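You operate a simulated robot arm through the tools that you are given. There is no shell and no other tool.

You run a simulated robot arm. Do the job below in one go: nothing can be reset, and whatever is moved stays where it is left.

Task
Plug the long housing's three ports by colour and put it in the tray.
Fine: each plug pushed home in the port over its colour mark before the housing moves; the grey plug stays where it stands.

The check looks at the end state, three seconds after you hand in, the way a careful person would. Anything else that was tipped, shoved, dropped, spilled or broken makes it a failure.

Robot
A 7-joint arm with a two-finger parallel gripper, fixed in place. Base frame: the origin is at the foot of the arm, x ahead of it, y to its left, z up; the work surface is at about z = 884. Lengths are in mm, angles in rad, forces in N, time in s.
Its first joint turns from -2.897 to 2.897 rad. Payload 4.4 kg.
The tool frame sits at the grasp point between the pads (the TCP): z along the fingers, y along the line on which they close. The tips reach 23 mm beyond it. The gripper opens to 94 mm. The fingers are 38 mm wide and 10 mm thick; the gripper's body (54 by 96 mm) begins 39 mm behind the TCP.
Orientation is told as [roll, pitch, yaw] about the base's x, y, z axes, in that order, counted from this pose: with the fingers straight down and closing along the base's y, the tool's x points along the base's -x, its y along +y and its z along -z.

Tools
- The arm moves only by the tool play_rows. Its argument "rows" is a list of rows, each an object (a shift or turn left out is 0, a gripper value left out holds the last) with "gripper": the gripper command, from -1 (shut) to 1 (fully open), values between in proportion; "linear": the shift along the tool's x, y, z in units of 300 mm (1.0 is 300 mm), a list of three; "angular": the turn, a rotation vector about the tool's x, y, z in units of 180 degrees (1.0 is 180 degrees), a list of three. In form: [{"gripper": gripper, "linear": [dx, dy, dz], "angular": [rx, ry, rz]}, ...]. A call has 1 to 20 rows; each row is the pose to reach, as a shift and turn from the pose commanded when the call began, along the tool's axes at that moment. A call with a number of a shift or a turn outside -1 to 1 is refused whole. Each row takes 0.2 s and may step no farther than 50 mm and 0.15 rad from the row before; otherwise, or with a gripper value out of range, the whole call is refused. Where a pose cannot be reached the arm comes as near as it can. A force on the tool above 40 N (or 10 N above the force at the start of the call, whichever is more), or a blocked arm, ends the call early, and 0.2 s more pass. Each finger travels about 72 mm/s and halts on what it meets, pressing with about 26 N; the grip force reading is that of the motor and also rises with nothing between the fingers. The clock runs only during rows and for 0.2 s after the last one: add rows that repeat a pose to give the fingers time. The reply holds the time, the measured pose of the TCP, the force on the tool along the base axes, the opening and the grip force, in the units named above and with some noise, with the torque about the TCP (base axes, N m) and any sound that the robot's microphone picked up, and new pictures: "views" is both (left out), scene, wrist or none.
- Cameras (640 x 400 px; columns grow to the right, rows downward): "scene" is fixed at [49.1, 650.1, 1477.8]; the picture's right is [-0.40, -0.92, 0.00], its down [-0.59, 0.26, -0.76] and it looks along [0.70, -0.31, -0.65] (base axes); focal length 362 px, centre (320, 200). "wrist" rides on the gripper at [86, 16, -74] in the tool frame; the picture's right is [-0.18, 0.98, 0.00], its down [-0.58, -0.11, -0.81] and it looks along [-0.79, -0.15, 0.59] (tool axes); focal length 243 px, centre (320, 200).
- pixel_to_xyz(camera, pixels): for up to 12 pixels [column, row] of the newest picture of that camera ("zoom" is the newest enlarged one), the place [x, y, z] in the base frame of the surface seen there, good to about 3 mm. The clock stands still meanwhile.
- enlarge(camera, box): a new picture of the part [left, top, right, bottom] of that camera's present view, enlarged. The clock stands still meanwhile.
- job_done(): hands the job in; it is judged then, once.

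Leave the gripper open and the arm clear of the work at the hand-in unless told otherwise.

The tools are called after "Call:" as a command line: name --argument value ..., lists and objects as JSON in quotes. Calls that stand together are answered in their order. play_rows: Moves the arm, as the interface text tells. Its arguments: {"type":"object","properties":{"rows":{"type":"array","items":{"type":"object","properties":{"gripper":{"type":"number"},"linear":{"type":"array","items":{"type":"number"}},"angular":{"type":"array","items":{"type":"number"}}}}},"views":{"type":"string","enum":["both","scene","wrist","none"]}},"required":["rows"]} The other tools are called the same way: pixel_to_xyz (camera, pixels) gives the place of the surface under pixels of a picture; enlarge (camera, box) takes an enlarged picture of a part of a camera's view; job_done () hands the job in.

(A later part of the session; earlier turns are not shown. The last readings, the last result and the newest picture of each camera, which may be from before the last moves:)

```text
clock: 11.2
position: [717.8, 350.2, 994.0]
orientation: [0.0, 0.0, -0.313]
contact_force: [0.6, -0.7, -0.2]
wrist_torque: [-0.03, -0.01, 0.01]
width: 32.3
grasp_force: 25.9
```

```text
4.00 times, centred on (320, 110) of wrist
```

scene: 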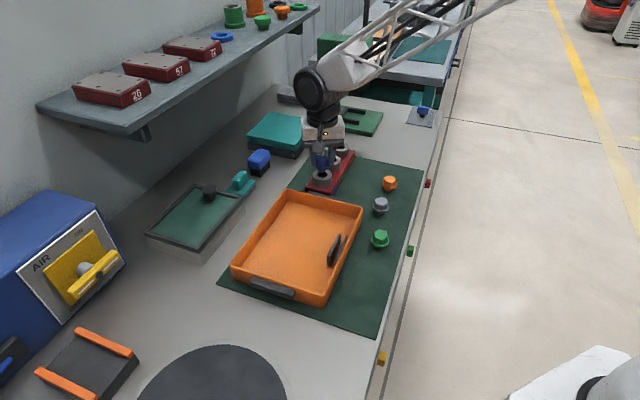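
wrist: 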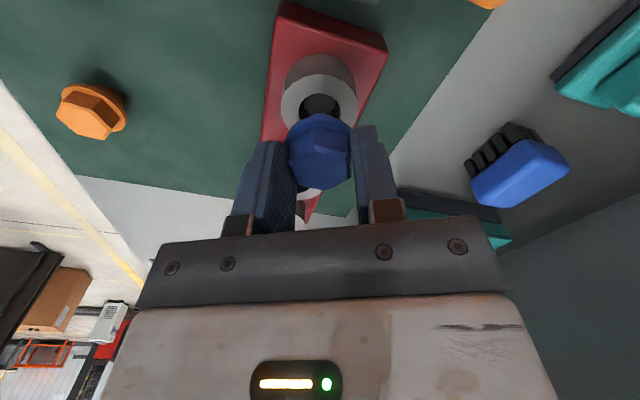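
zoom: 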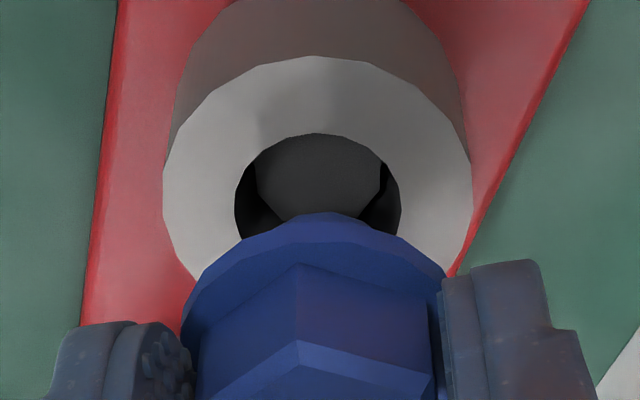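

The stem hangs right over the port-1 hole in both views. In the scene zoom the stem centre is u≈300 and the hole centre u≈302, well under 1 mm apart. I'll lower 15 mm gently, about 1 mm past ring-top height, and read the force.

Call:
play_rows --rows '[{"linear": [0, 0, 0.02]}, {"linear": [0, 0, 0.035]}, {"linear": [0, 0, 0.045]}, {"linear": [0, 0, 0.05]}, {"linear": [0, 0, 0.05]}]'

Call:
enlarge --camera "scene" --box '[300, 151, 348, 191]'

Call:
enlarge --camera "wrist" --box '[240, 60, 400, 160]'

```text
clock: 12.4
position: [716.1, 351.0, 979.5]
orientation: [-0.003, -0.001, -0.313]
contact_force: [1.1, -0.1, 0.0]
wrist_torque: [0.01, 0.01, -0.01]
width: 32.0
grasp_force: 26.3
```

scene: 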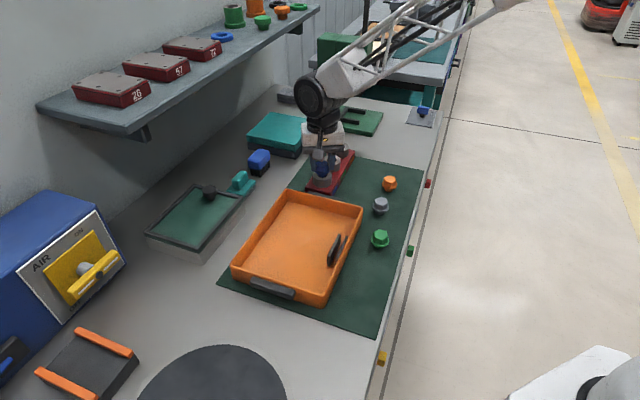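
wrist: 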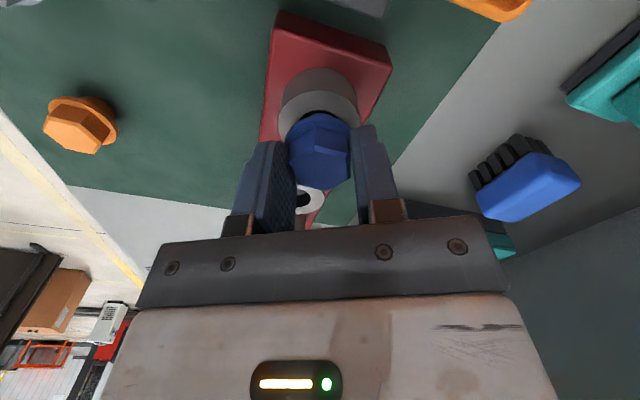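

```text
10.00 times, centred on (324, 171) of scene
```

zoom: 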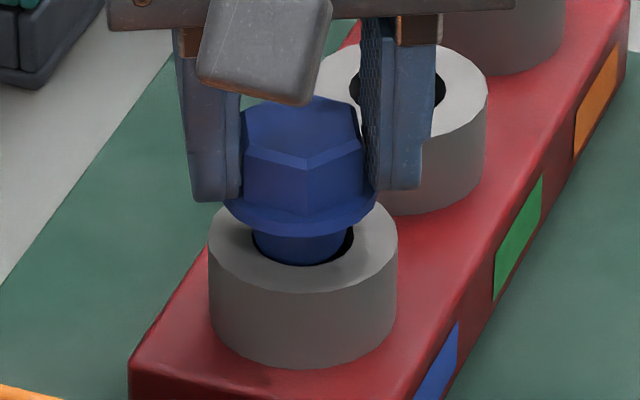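

```text
4.00 times, centred on (320, 110) of wrist
```

zoom: 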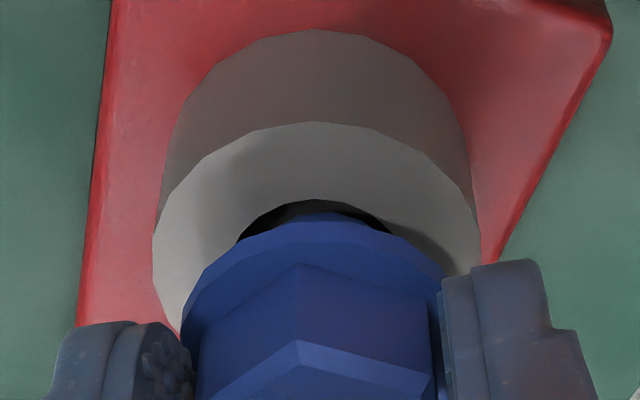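

There is no contact force yet, and the stem is at or just inside the hole's mouth. I'll zoom in finer from both cameras to judge the centring.

Call:
enlarge --camera "scene" --box '[310, 165, 334, 180]'

Call:
enlarge --camera "wrist" --box '[272, 85, 368, 145]'

```text
16.00 times, centred on (322, 172) of scene
```

zoom: 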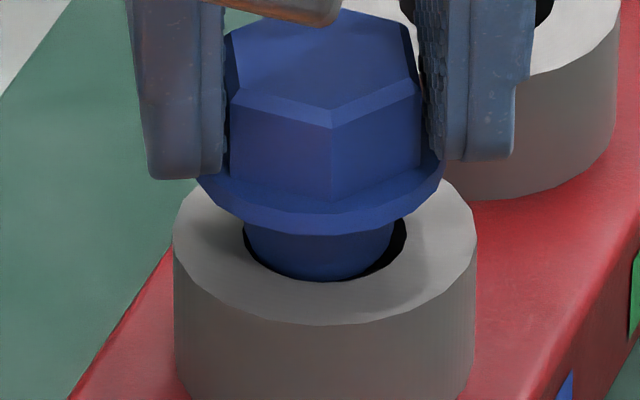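

```text
6.67 times, centred on (320, 115) of wrist
```

zoom: 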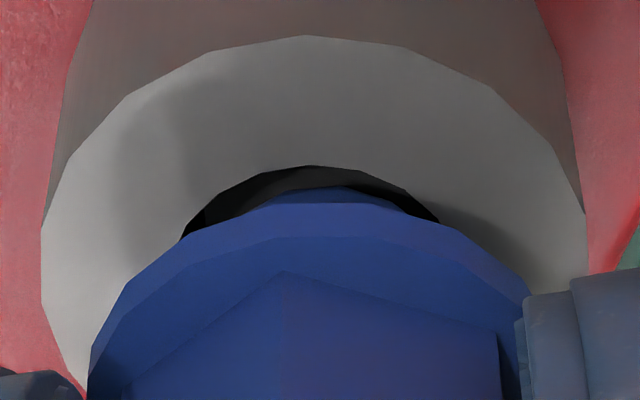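

The stem is about 0.8 mm off toward tool +y in both views and centred otherwise. I'll shift 0.8 mm back and lower 8 mm, watching the force.

Call:
play_rows --rows '[{"linear": [0, -0.0027, 0]}, {"linear": [0, -0.0027, 0.007]}, {"linear": [0, -0.0027, 0.014]}, {"linear": [0, -0.0027, 0.02]}, {"linear": [0, -0.0027, 0.027]}, {"linear": [0, -0.0027, 0.027]}]'

Call:
enlarge --camera "scene" --box '[306, 160, 338, 180]'

```text
clock: 13.8
position: [716.9, 350.6, 973.6]
orientation: [-0.001, 0.002, -0.315]
contact_force: [-0.8, 0.4, 0.5]
wrist_torque: [0.05, 0.0, 0.03]
width: 31.9
grasp_force: 26.3
```

scene: 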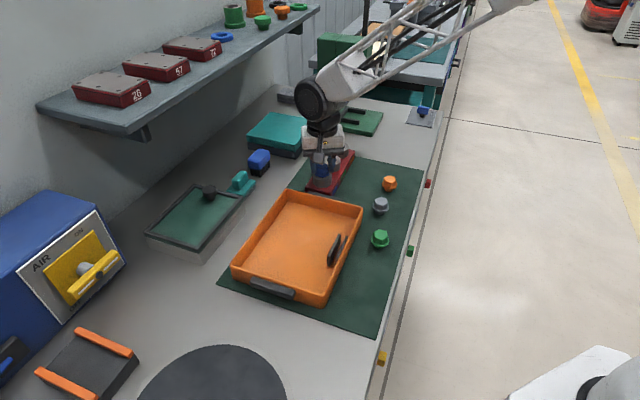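
wrist: 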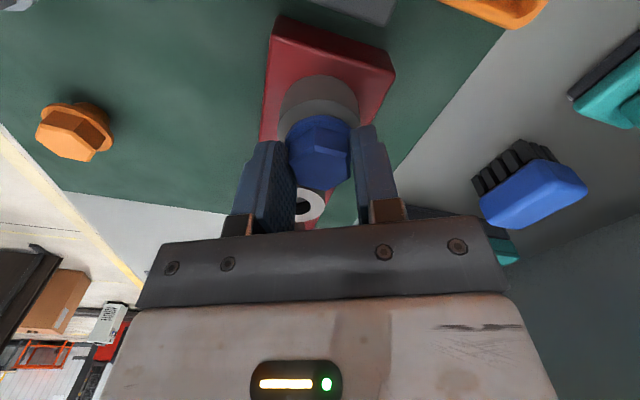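

```text
16.00 times, centred on (322, 170) of scene
```

zoom: 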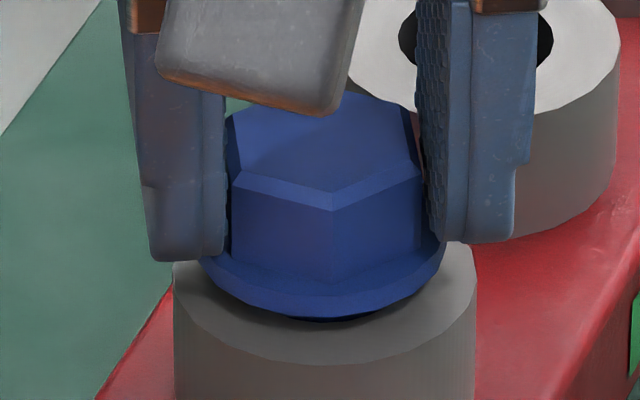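

The stem has slid into the port with no force. Next I'll press further in small steps until the force rises.

Call:
play_rows --rows '[{"linear": [0, 0, 0.005]}, {"linear": [0, 0, 0.01]}, {"linear": [0, 0, 0.0135]}, {"linear": [0, 0, 0.0135]}]' --views "scene"

Call:
enlarge --camera "scene" --box '[306, 160, 338, 180]'

```text
clock: 14.8
position: [715.9, 351.1, 967.3]
orientation: [-0.001, 0.0, -0.314]
contact_force: [-0.7, 1.9, 3.9]
wrist_torque: [0.1, -0.01, 0.03]
width: 32.3
grasp_force: 26.1
```

scene: 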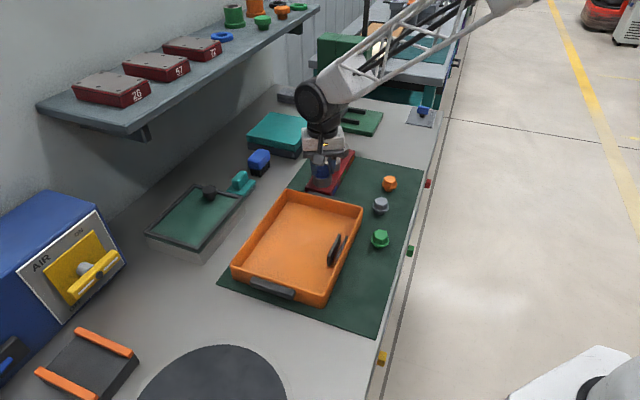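

```text
16.00 times, centred on (322, 170) of scene
```

zoom: 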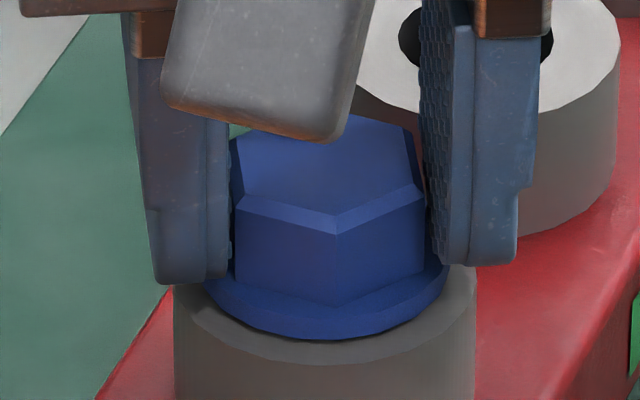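

Contact begins at about 4 N and the flange is still about 2–3 mm above the ring. I'll keep pressing in 1 mm steps.

Call:
play_rows --rows '[{"linear": [0, 0, 0.0033]}, {"linear": [0, 0, 0.0067]}, {"linear": [0, 0, 0.01]}, {"linear": [0, 0, 0.01]}]' --views "scene"

Call:
enlarge --camera "scene" --box '[306, 160, 338, 180]'

```text
clock: 15.8
position: [716.5, 350.8, 966.9]
orientation: [0.001, -0.003, -0.315]
contact_force: [-4.2, 1.3, 23.1]
wrist_torque: [-0.05, 0.13, -0.04]
width: 32.6
grasp_force: 26.6
```

scene: 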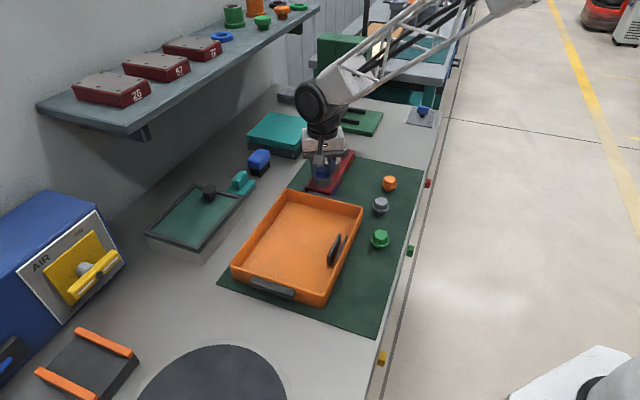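

```text
16.00 times, centred on (322, 170) of scene
```

zoom: 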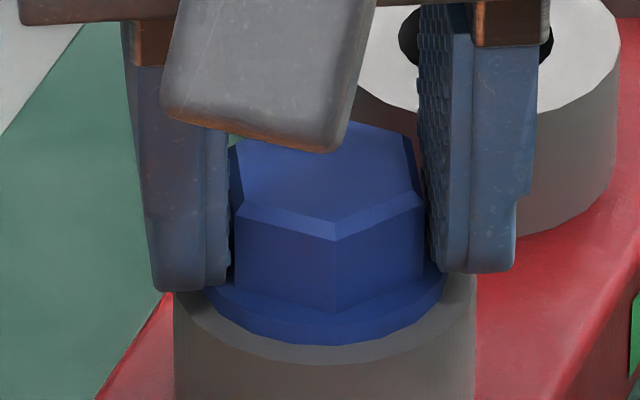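

Force is 23 N up and the flange is still about 1 mm short by my estimate. Before pressing harder, I'll look at the small "FREE/TIGHT" plate on the bench and the wrist view.

Call:
enlarge --camera "scene" --box '[400, 95, 448, 130]'

Call:
enlarge --camera "wrist" --box '[256, 75, 384, 155]'

```text
11.43 times, centred on (424, 112) of scene
```

zoom: 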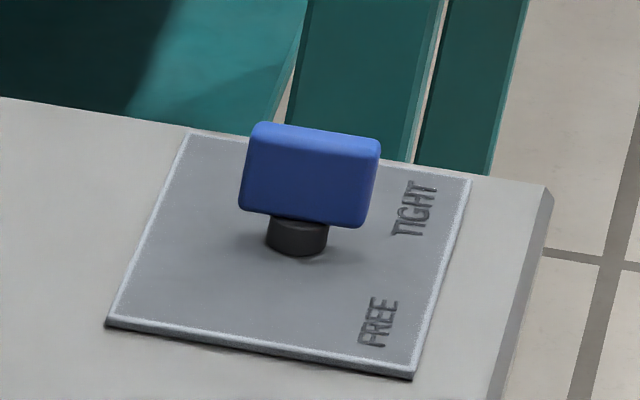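

```text
5.00 times, centred on (320, 115) of wrist
```

zoom: 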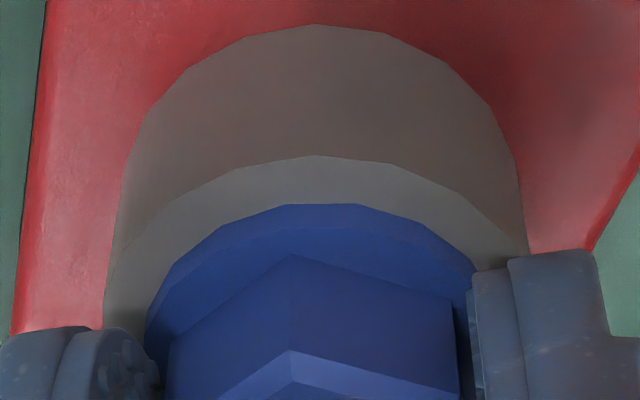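

The plate is just a knob on other gear. I'll press on in 0.7 mm steps, and the call stops by itself above 40 N.

Call:
play_rows --rows '[{"linear": [0, 0, 0.0023]}, {"linear": [0, 0, 0.0047]}, {"linear": [0, 0, 0.007]}, {"linear": [0, 0, 0.007]}]' --views "scene"

Call:
enlarge --camera "scene" --box '[306, 160, 338, 180]'

```text
clock: 17.0
position: [717.1, 351.0, 964.0]
orientation: [0.001, -0.001, -0.314]
contact_force: [-0.9, -0.9, 2.5]
wrist_torque: [-0.03, 0.03, -0.01]
width: 32.3
grasp_force: 26.6
stopped in row 4: the force on the tool passed its limit at 40 N (the readings are from after the stop); the commanded pose is now the measured one
```

scene: 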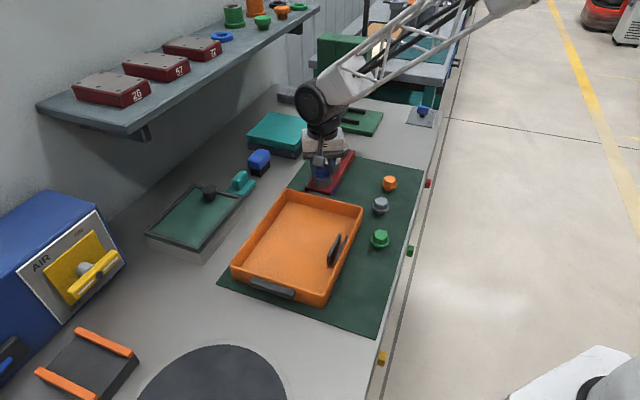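

```text
16.00 times, centred on (322, 170) of scene
```

zoom: 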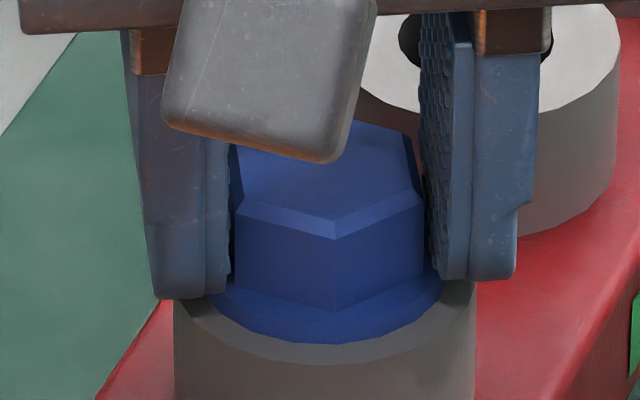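

Pressing passed 40 N. The fingers slid about 1.5 mm down the head, so the tips are now at the flange, and the plug itself did not move further. I'll look closely at the flange-to-ring gap.

Call:
enlarge --camera "scene" --box '[312, 172, 332, 184]'

Call:
enlarge --camera "wrist" --box '[288, 95, 352, 135]'

```text
16.00 times, centred on (322, 178) of scene
```

zoom: 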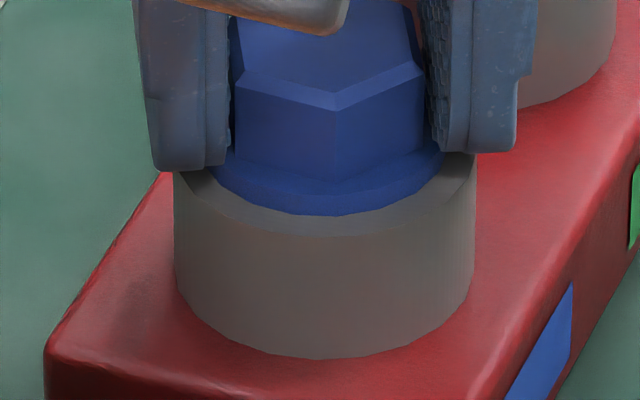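

```text
10.00 times, centred on (320, 115) of wrist
```

zoom: 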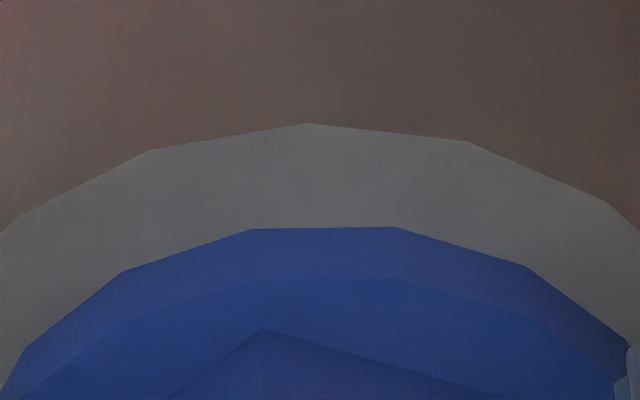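

No gap shows between the flange and the ring. I'll check heights: the plug's top face, the flange and the ring.

Call:
pixel_to_xyz --camera "scene" --pixels '[[320, 169], [320, 169], [322, 169.5], [322, 169.5], [324, 169], [324, 169], [322, 171], [322, 171], [320, 170], [324, 170.5], [318, 170], [323, 170]]'

```text
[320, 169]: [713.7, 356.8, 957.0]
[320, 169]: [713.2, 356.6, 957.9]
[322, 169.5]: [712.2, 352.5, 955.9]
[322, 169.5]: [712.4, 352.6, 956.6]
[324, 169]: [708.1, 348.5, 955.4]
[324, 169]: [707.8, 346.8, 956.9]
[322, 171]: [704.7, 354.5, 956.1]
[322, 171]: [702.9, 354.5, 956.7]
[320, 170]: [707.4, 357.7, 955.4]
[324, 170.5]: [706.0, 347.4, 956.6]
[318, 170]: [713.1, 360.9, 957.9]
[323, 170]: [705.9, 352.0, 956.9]
```

The plug's top is at z≈956.6, which is ring top plus head and flange height, so it is seated. I'll give one more firm press with the tips on the flange to be sure.

Call:
play_rows --rows '[{"linear": [0, 0, 0.0025]}, {"linear": [0, 0, 0.005]}, {"linear": [0, 0, 0.0075]}, {"linear": [0, 0, 0.01]}, {"linear": [0, 0, 0.0125]}, {"linear": [0, 0, 0.015]}]' --views "scene"

Call:
enlarge --camera "scene" --box '[312, 172, 332, 184]'

```text
clock: 17.9
position: [716.1, 351.0, 965.5]
orientation: [0.005, -0.005, -0.314]
contact_force: [-7.9, -2.7, 5.2]
wrist_torque: [-0.07, 0.26, 0.0]
width: 32.0
grasp_force: 26.1
stopped in row 4: the force on the tool passed its limit at 43 N (the readings are from after the stop); the commanded pose is now the measured one
```

scene: 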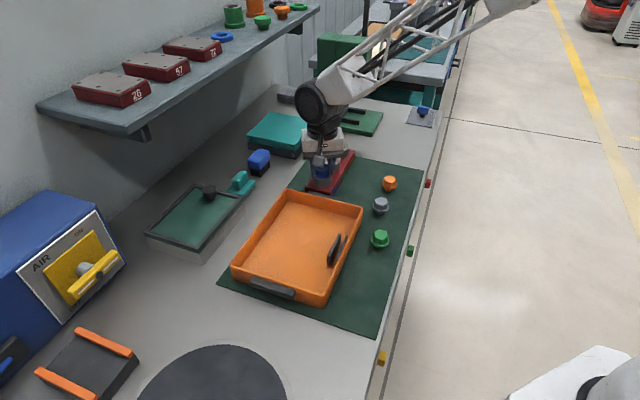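

```text
16.00 times, centred on (322, 178) of scene
```

zoom: 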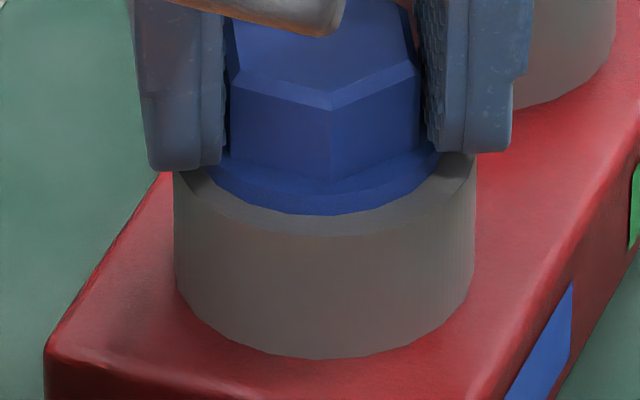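

More than 43 N and no further motion, so blue is home. Next I open to 60 mm and rise.

Call:
play_rows --rows '[{"gripper": 0.28, "linear": [0, 0, 0]}, {"linear": [0, 0, 0]}, {"linear": [0, 0, 0]}, {"linear": [0, 0, -0.04]}, {"linear": [0, 0, -0.12]}, {"linear": [0, 0, -0.24]}, {"linear": [0, 0, -0.34]}, {"linear": [0, 0, -0.34]}]'

Call:
enlarge --camera "scene" --box '[300, 150, 340, 190]'

```text
clock: 19.7
position: [718.5, 352.6, 1067.7]
orientation: [0.002, -0.003, -0.314]
contact_force: [-0.2, -0.6, 0.1]
wrist_torque: [0.0, 0.0, 0.01]
width: 60.0
grasp_force: 0.0
```

scene: 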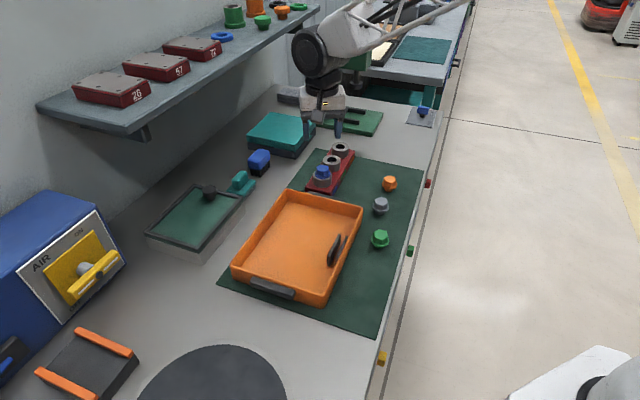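
wrist: 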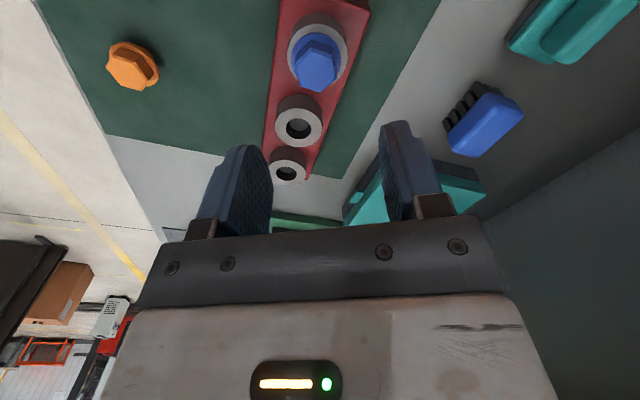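

```text
10.00 times, centred on (320, 170) of scene
```

zoom: 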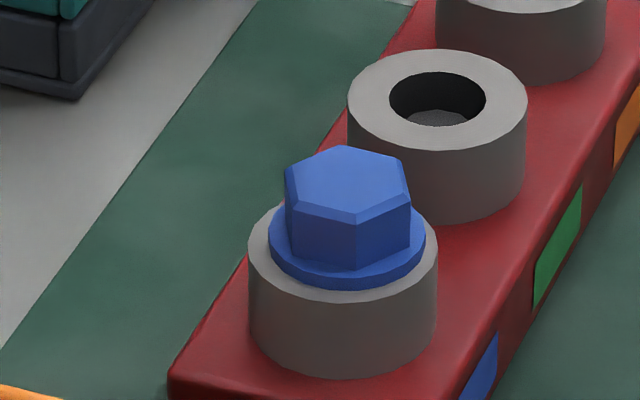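

Blue stands in port 1. I'll look closer now that it's unobstructed to verify it's fully home.

Call:
enlarge --camera "scene" --box '[310, 165, 334, 183]'

Call:
enlarge --camera "wrist" --box '[270, 10, 366, 100]'

```text
16.00 times, centred on (322, 174) of scene
```

zoom: 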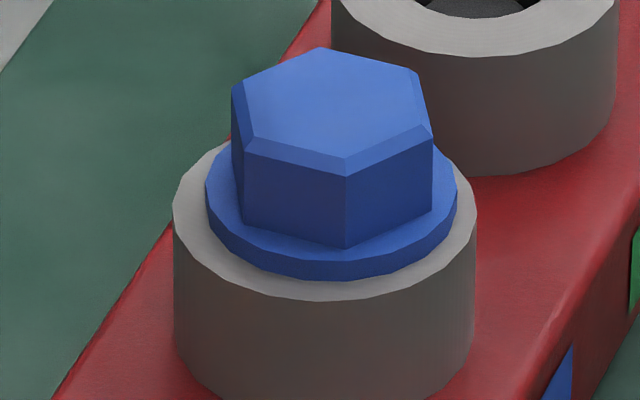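

```text
4.44 times, centred on (318, 55) of wrist
```

zoom: 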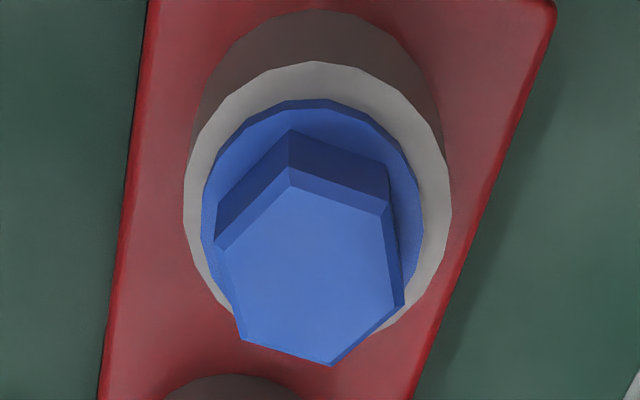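

Flange and ring look flush. I'll check the top face's height and tilt with samples at its left, right, near and far edges.

Call:
enlarge --camera "scene" --box '[310, 165, 334, 183]'

Call:
pixel_to_xyz --camera "zoom" --pixels '[[260, 100], [260, 100], [260, 100], [410, 110], [410, 110], [410, 110], [325, 60], [325, 60], [325, 60], [340, 150], [340, 150], [340, 150]]'

Call:
pixel_to_xyz --camera "zoom" --pixels '[[222, 190], [222, 190], [222, 190], [445, 200], [445, 200], [445, 200], [300, 248], [300, 248], [300, 248], [320, 290], [320, 290], [320, 290]]'

```text
16.00 times, centred on (322, 174) of scene
```

zoom: 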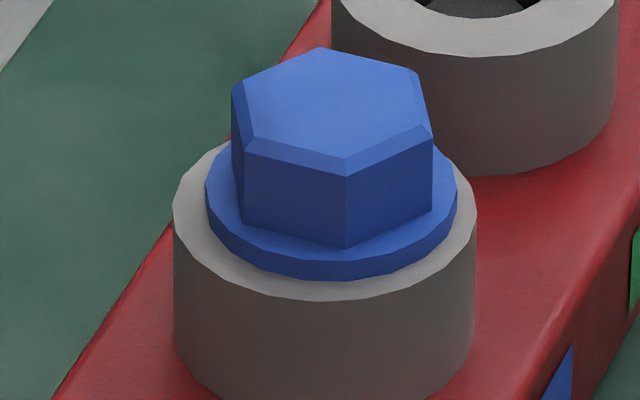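

```text
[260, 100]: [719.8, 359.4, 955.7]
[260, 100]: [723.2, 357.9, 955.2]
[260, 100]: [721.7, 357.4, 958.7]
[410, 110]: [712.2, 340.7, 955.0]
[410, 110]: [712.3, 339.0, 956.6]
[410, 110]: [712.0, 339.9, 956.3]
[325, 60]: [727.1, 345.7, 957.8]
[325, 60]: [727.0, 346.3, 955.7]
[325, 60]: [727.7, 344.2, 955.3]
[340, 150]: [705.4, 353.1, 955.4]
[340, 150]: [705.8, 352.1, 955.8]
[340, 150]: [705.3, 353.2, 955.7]
```

```text
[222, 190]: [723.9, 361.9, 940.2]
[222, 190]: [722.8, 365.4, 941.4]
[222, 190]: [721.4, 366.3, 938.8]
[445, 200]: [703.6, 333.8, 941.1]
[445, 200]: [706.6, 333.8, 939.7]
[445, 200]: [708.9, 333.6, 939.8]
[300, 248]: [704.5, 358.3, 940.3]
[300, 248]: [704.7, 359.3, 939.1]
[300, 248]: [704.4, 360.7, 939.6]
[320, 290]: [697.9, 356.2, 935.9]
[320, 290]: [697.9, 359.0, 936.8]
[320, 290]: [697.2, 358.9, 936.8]
```

Blue is level and home, with its top at 956 and flange top at 940, about 3.5–4 mm above the ring. Next is orange at (651, 189). I'll move above it at z≈985.

Call:
play_rows --rows '[{"gripper": 0.28, "linear": [0.0071, -0.0973, 0.0]}, {"linear": [0.0142, -0.1946, 0.05]}, {"linear": [0.0214, -0.2919, 0.1]}, {"linear": [0.0285, -0.3891, 0.15]}, {"linear": [0.0356, -0.4864, 0.21]}, {"linear": [0.0427, -0.5837, 0.2733]}, {"linear": [0.0427, -0.5837, 0.2733]}, {"linear": [0.0427, -0.5837, 0.2733]}]' --views "wrist"

Call:
play_rows --rows '[{"linear": [0, 0, 0]}]' --views "none"

Call:
play_rows --rows '[{"linear": [0, 0, 0]}]' --views "none"

Call:
play_rows --rows '[{"linear": [0, 0, 0]}]' --views "none"

```text
clock: 21.5
position: [650.9, 188.4, 985.6]
orientation: [0.002, -0.004, -0.313]
contact_force: [-0.8, 0.3, 0.2]
wrist_torque: [0.03, 0.01, 0.04]
width: 60.4
grasp_force: 0.0
```

wrist: 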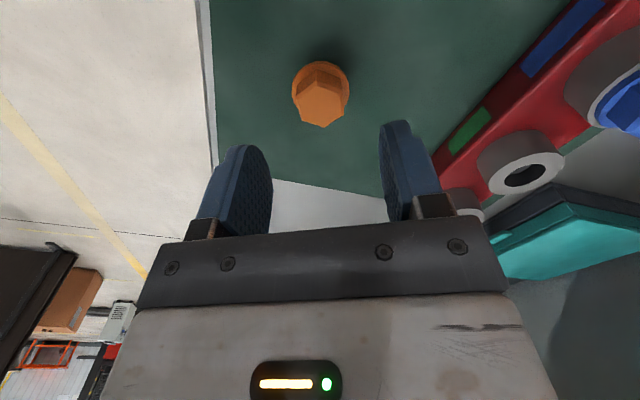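

```text
clock: 21.9
position: [651.6, 189.1, 985.2]
orientation: [0.003, -0.002, -0.313]
contact_force: [-0.1, 0.1, 0.2]
wrist_torque: [0.0, 0.0, 0.0]
width: 60.1
grasp_force: 0.0
```

```text
clock: 22.3
position: [650.5, 189.0, 986.0]
orientation: [0.003, -0.004, -0.314]
contact_force: [-0.2, 0.5, -0.1]
wrist_torque: [0.02, -0.02, 0.03]
width: 60.0
grasp_force: 0.0
```

```text
clock: 22.7
position: [650.3, 189.2, 985.9]
orientation: [0.004, -0.005, -0.315]
contact_force: [-0.2, -0.3, -0.3]
wrist_torque: [0.01, -0.03, -0.03]
width: 60.2
grasp_force: 0.0
```

The TCP averages (650.8, 188.9, 985.7), right over orange. I'll descend to z≈928.

Call:
play_rows --rows '[{"linear": [0, 0, 0.06]}, {"linear": [0, 0, 0.12]}, {"linear": [0, 0, 0.16]}, {"linear": [0, 0, 0.1915]}, {"linear": [0, 0, 0.1915]}, {"linear": [0, 0, 0.1915]}]'

Call:
enlarge --camera "scene" --box '[366, 148, 414, 196]'

Call:
enlarge --camera "wrist" --box '[220, 90, 420, 215]'

```text
clock: 24.1
position: [651.2, 188.6, 926.0]
orientation: [0.001, -0.004, -0.314]
contact_force: [-0.8, -0.2, 0.1]
wrist_torque: [0.02, 0.03, 0.0]
width: 60.1
grasp_force: 0.1
```

scene: 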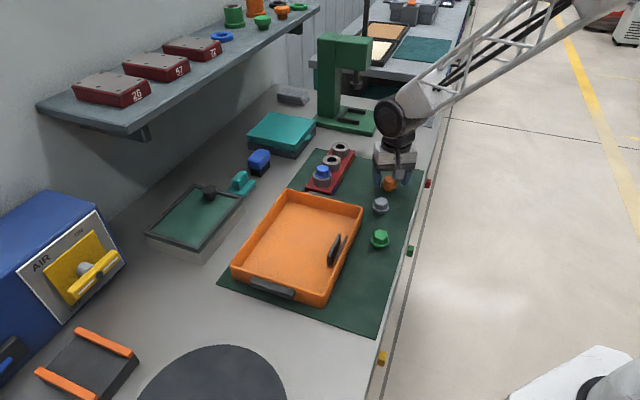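
wrist: 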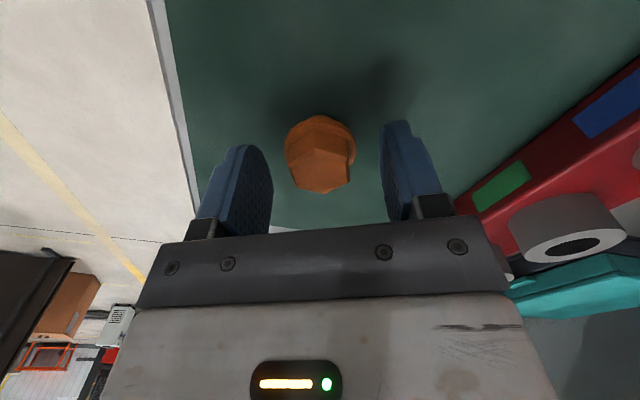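

```text
8.33 times, centred on (390, 172) of scene
```

zoom: 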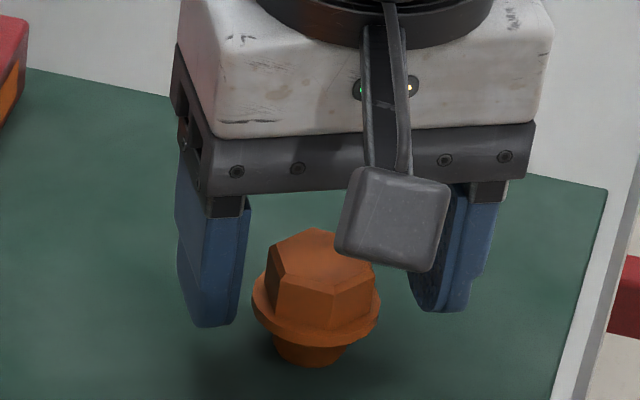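

```text
3.20 times, centred on (320, 152) of wrist
```

zoom: 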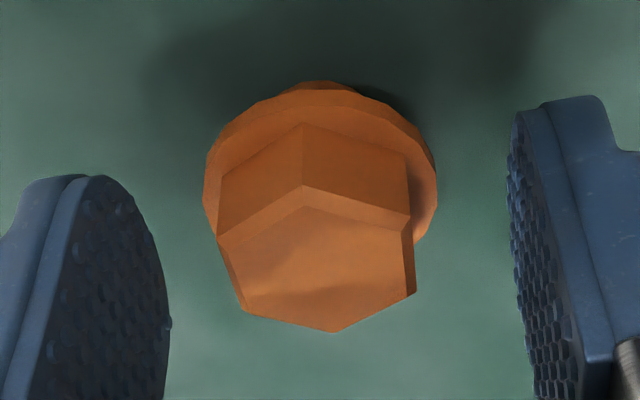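

I'm centred on orange, and the tips might be a hair low, so I'll raise 1 mm and close.

Call:
play_rows --rows '[{"linear": [0, 0, -0.004]}, {"gripper": -1, "linear": [0, 0, -0.004]}, {"linear": [0, 0, -0.004]}, {"linear": [0, 0, -0.004]}, {"linear": [0, 0, -0.004]}]' --views "wrist"

```text
clock: 25.3
position: [651.2, 189.2, 927.3]
orientation: [0.003, -0.004, -0.313]
contact_force: [0.3, -0.8, 1.0]
wrist_torque: [-0.04, 0.0, 0.0]
width: 32.2
grasp_force: 25.8
```

wrist: 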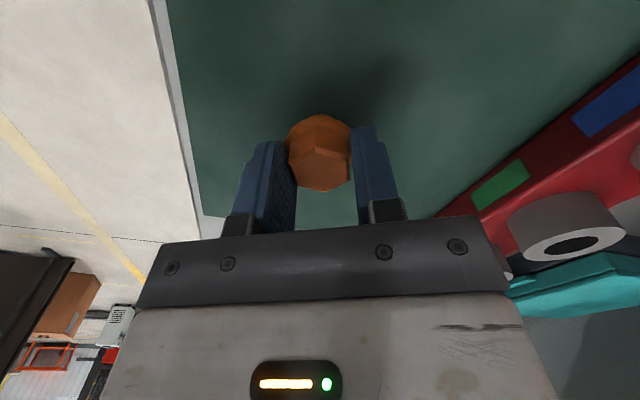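

Orange is gripped at 32.2 mm. I'll lift 90 mm, carry it over port 3 at about (815.5, 251.3), and lower to hover.

Call:
play_rows --rows '[{"linear": [0, 0, -0.05]}, {"linear": [0, 0, -0.15]}, {"linear": [0, 0, -0.3]}, {"linear": [-0.0914, 0.0733, -0.3]}, {"linear": [-0.1828, 0.1467, -0.3]}, {"linear": [-0.2742, 0.22, -0.3]}, {"linear": [-0.3656, 0.2934, -0.3]}, {"linear": [-0.457, 0.3667, -0.3]}, {"linear": [-0.457, 0.3667, -0.26]}, {"linear": [-0.457, 0.3667, -0.23]}, {"linear": [-0.457, 0.3667, -0.23]}, {"linear": [-0.457, 0.3667, -0.23]}]'

Call:
enlarge --camera "scene" --box '[328, 138, 352, 153]'

Call:
enlarge --camera "wrist" --box '[240, 60, 400, 160]'

```text
clock: 27.9
position: [815.7, 250.8, 996.7]
orientation: [0.003, -0.004, -0.312]
contact_force: [-0.4, 0.5, -0.5]
wrist_torque: [-0.04, 0.0, -0.01]
width: 32.3
grasp_force: 26.6
```

scene: 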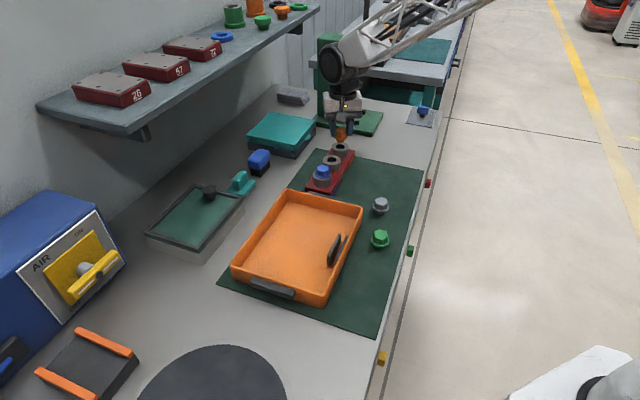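
wrist: 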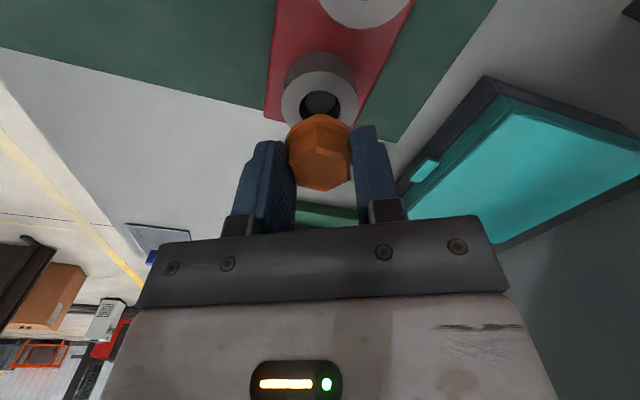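

```text
16.00 times, centred on (340, 146) of scene
```

zoom: 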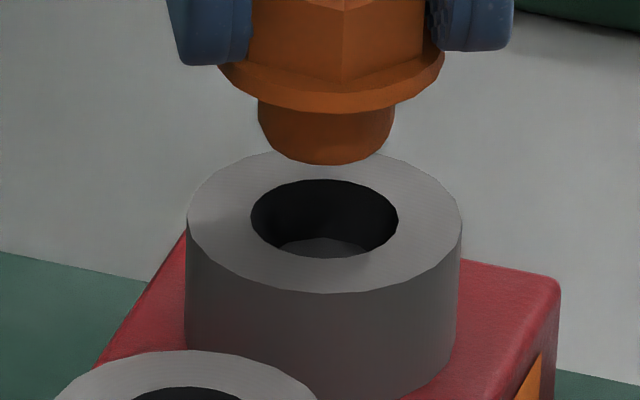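

```text
4.00 times, centred on (320, 110) of wrist
```

zoom: 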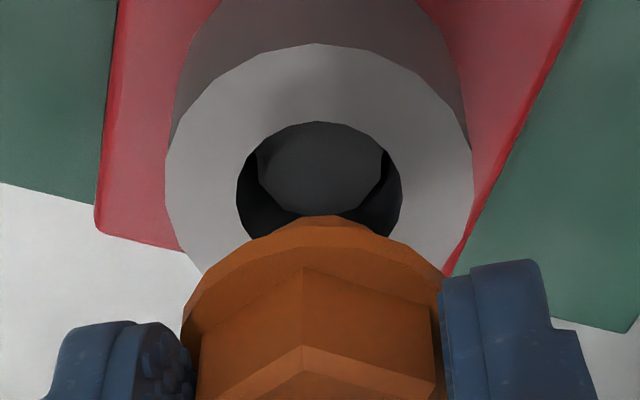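

Orange's stem lines up with the port-3 hole in the scene zoom: stem u≈327 against 328 expected with perspective. I'll lower 17 mm to the hole's mouth and check.

Call:
play_rows --rows '[{"linear": [0, 0, 0.02]}, {"linear": [0, 0, 0.038]}, {"linear": [0, 0, 0.05]}, {"linear": [0, 0, 0.0567]}, {"linear": [0, 0, 0.0567]}]'

Call:
enlarge --camera "scene" --box '[328, 138, 352, 153]'

Call:
enlarge --camera "wrist" --box '[272, 85, 368, 145]'

```text
clock: 29.1
position: [815.1, 251.1, 979.9]
orientation: [0.004, -0.003, -0.314]
contact_force: [0.9, -0.1, -0.5]
wrist_torque: [0.02, -0.02, -0.02]
width: 32.2
grasp_force: 25.5
```

scene: 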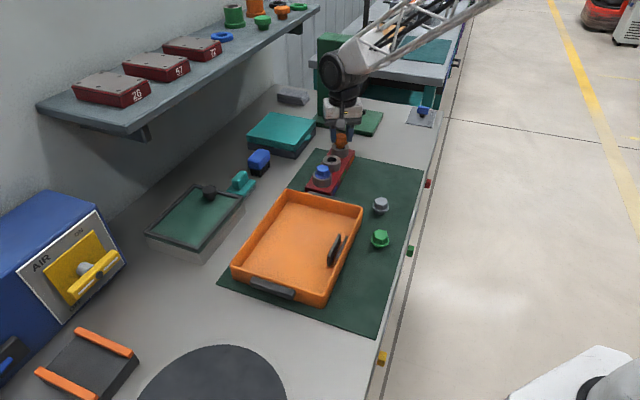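
wrist: 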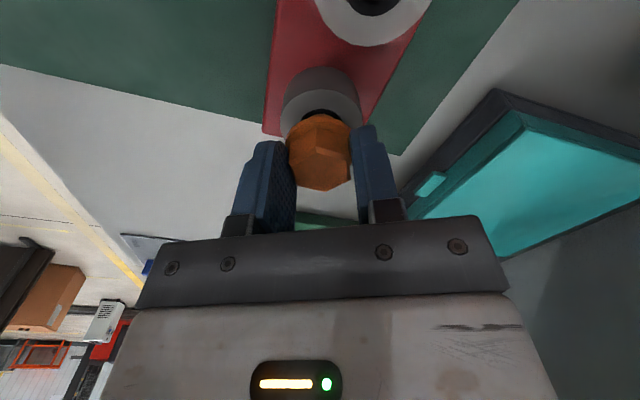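

```text
16.00 times, centred on (340, 146) of scene
```

zoom: 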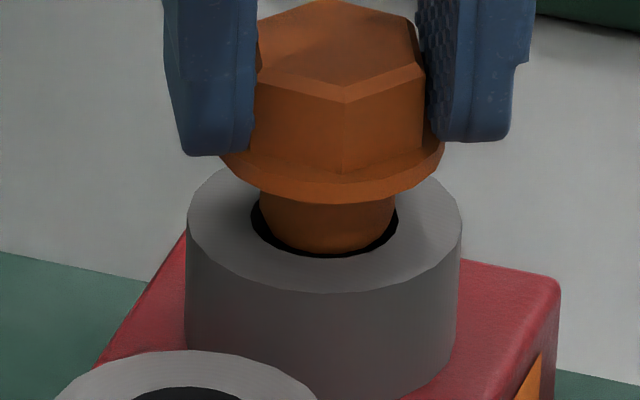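

```text
6.67 times, centred on (320, 115) of wrist
```

zoom: 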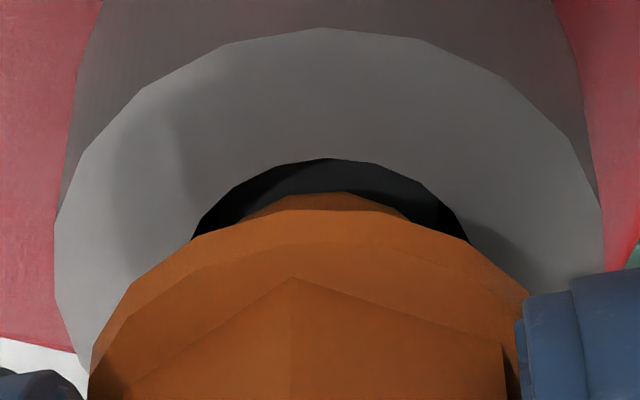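

Well centred; I'll nudge 0.4 mm in +y and lower 8 mm.

Call:
play_rows --rows '[{"linear": [0, 0.0013, 0]}, {"linear": [0, 0.0013, 0.007]}, {"linear": [0, 0.0013, 0.014]}, {"linear": [0, 0.0013, 0.02]}, {"linear": [0, 0.0013, 0.027]}, {"linear": [0, 0.0013, 0.027]}]' --views "none"

Call:
enlarge --camera "scene" --box '[328, 138, 352, 153]'

```text
clock: 30.5
position: [815.3, 250.6, 972.4]
orientation: [0.004, -0.004, -0.314]
contact_force: [0.4, 0.1, 0.0]
wrist_torque: [0.01, 0.0, -0.03]
width: 31.9
grasp_force: 26.0
```

```text
16.00 times, centred on (340, 146) of scene
```

zoom: 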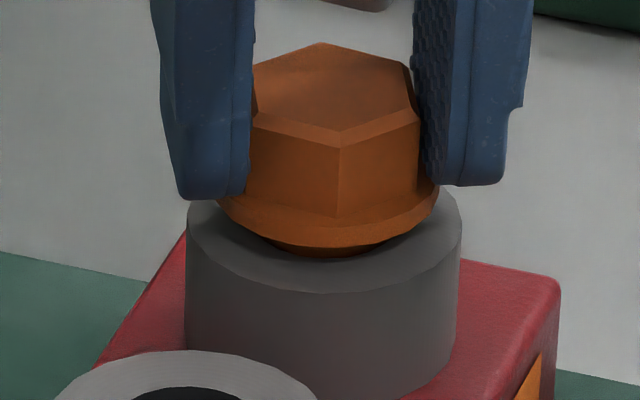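

Orange is going in freely. I'll press on: 5 mm, then 1 mm steps until the force limit.

Call:
play_rows --rows '[{"linear": [0, 0, 0.006]}, {"linear": [0, 0, 0.012]}, {"linear": [0, 0, 0.017]}, {"linear": [0, 0, 0.0203]}, {"linear": [0, 0, 0.0237]}, {"linear": [0, 0, 0.026]}, {"linear": [0, 0, 0.0283]}, {"linear": [0, 0, 0.0307]}, {"linear": [0, 0, 0.033]}, {"linear": [0, 0, 0.0353]}]' --views "scene"

Call:
enlarge --camera "scene" --box '[328, 138, 352, 153]'

```text
clock: 32.5
position: [815.6, 250.7, 965.3]
orientation: [0.005, -0.005, -0.314]
contact_force: [-0.8, 0.9, 5.0]
wrist_torque: [-0.03, 0.04, 0.0]
width: 32.2
grasp_force: 25.9
stopped in row 10: the force on the tool passed its limit at 42 N (the readings are from after the stop); the commanded pose is now the measured one
```

scene: 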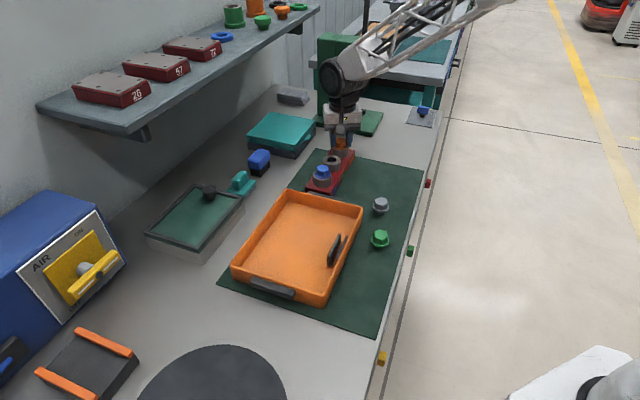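

```text
16.00 times, centred on (340, 146) of scene
```

zoom: 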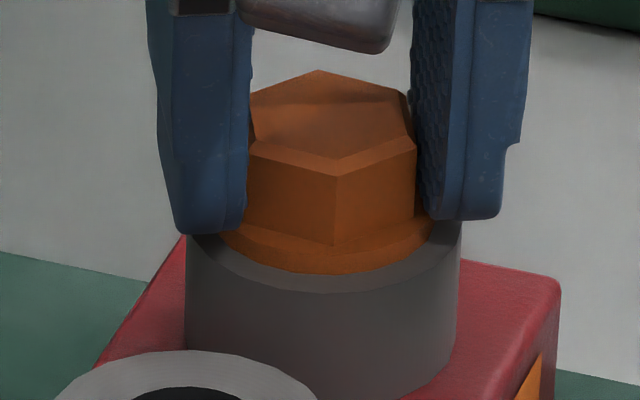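

It stopped at 42 N with TCP z≈965. I'll check the orange plug's heights: top face, flange and ring.

Call:
pixel_to_xyz --camera "zoom" --pixels '[[330, 110], [330, 110], [290, 110], [370, 110], [330, 90], [330, 140], [300, 250], [300, 250], [350, 252], [320, 285], [320, 285], [440, 245]]'

```text
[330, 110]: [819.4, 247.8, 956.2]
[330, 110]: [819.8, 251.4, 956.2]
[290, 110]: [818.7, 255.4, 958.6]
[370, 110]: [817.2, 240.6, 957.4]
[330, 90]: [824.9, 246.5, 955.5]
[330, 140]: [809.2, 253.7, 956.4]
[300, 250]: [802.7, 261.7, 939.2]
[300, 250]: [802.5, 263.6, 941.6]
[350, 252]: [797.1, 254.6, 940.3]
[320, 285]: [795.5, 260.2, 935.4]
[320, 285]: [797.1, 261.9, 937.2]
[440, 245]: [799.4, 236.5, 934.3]
```

Top is 956.7 and flange 940.4, same as blue. One more firm press, then I release and rise.

Call:
play_rows --rows '[{"linear": [0, 0, 0.0025]}, {"linear": [0, 0, 0.005]}, {"linear": [0, 0, 0.0075]}, {"linear": [0, 0, 0.01]}, {"linear": [0, 0, 0.0125]}, {"linear": [0, 0, 0.015]}]' --views "none"

Call:
play_rows --rows '[{"gripper": 0.28, "linear": [0, 0, 0]}, {"linear": [0, 0, 0]}, {"linear": [0, 0, 0]}, {"linear": [0, 0, -0.04]}, {"linear": [0, 0, -0.12]}, {"linear": [0, 0, -0.24]}, {"linear": [0, 0, -0.34]}, {"linear": [0, 0, -0.34]}]'

Call:
enlarge --camera "scene" --box '[308, 134, 356, 190]'

Call:
enlarge --camera "scene" --box '[328, 138, 352, 153]'

```text
clock: 33.5
position: [816.2, 251.0, 964.4]
orientation: [0.007, -0.01, -0.313]
contact_force: [-9.6, -1.3, 8.4]
wrist_torque: [-0.09, 0.28, -0.02]
width: 32.4
grasp_force: 25.6
stopped in row 4: the force on the tool passed its limit at 42 N (the readings are from after the stop); the commanded pose is now the measured one
```

```text
clock: 35.3
position: [815.0, 249.9, 1066.7]
orientation: [0.007, -0.009, -0.313]
contact_force: [0.5, 0.1, 0.3]
wrist_torque: [-0.01, 0.0, -0.01]
width: 60.3
grasp_force: 0.1
```

scene: 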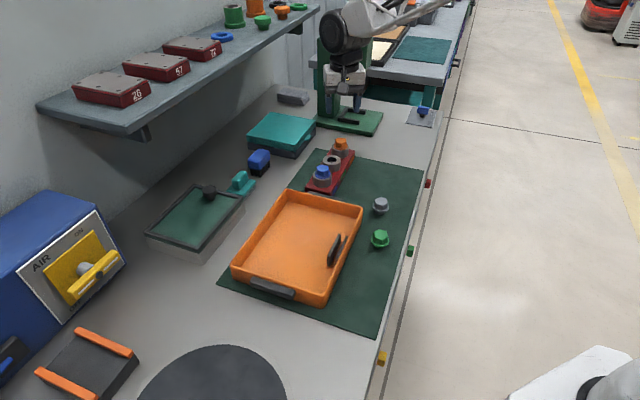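
wrist: 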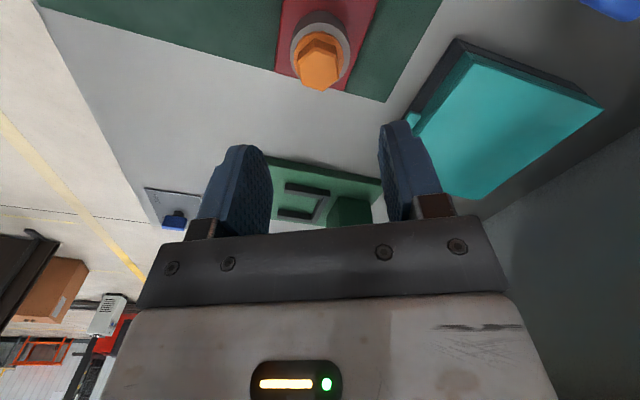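

```text
7.14 times, centred on (332, 162) of scene
```

zoom: 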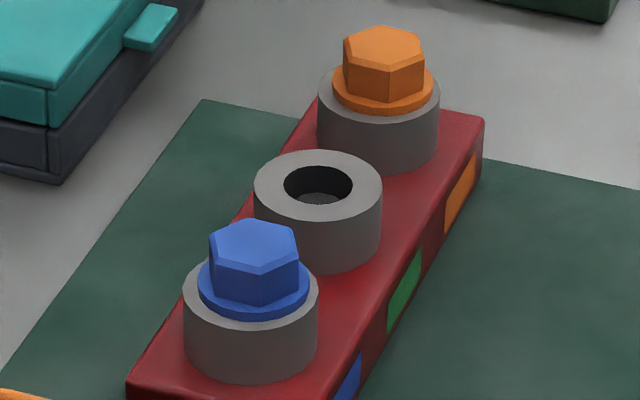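

```text
16.00 times, centred on (340, 146) of scene
```

zoom: 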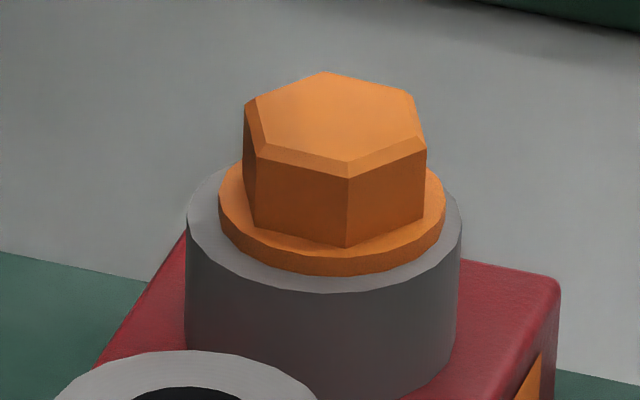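

Orange is home in port 3 and nothing else has shifted. Now green at (492.3, 312.8), in two hops. On the way I'll take out the small tool tilt of about 0.01 rad.

Call:
play_rows --rows '[{"linear": [0.132, -0.0164, 0], "angular": [0.0025, 0.003, 0]}, {"linear": [0.264, -0.0328, 0], "angular": [0.0025, 0.003, 0]}, {"linear": [0.396, -0.0492, 0], "angular": [0.0025, 0.003, 0]}, {"linear": [0.528, -0.0656, 0], "angular": [0.0025, 0.003, 0]}, {"linear": [0.66, -0.082, 0], "angular": [0.0025, 0.003, 0]}, {"linear": [0.66, -0.082, 0], "angular": [0.0025, 0.003, 0]}]' --views "none"

Call:
play_rows --rows '[{"linear": [0, 0, 0]}]' --views "none"

Call:
play_rows --rows '[{"linear": [0, 0, 0]}]' --views "none"

```text
clock: 36.7
position: [616.7, 288.7, 1062.7]
orientation: [-0.003, 0.003, -0.314]
contact_force: [0.0, 0.8, -0.6]
wrist_torque: [0.02, 0.02, 0.0]
width: 60.3
grasp_force: 0.1
```

```text
clock: 37.1
position: [617.3, 288.2, 1063.9]
orientation: [-0.004, 0.0, -0.315]
contact_force: [0.3, -0.3, 0.6]
wrist_torque: [0.0, -0.01, -0.04]
width: 60.5
grasp_force: 0.0
```

```text
clock: 37.5
position: [617.2, 288.6, 1064.2]
orientation: [-0.002, 0.0, -0.314]
contact_force: [-0.4, -0.8, -0.2]
wrist_torque: [0.03, 0.02, 0.0]
width: 59.8
grasp_force: 0.1
```

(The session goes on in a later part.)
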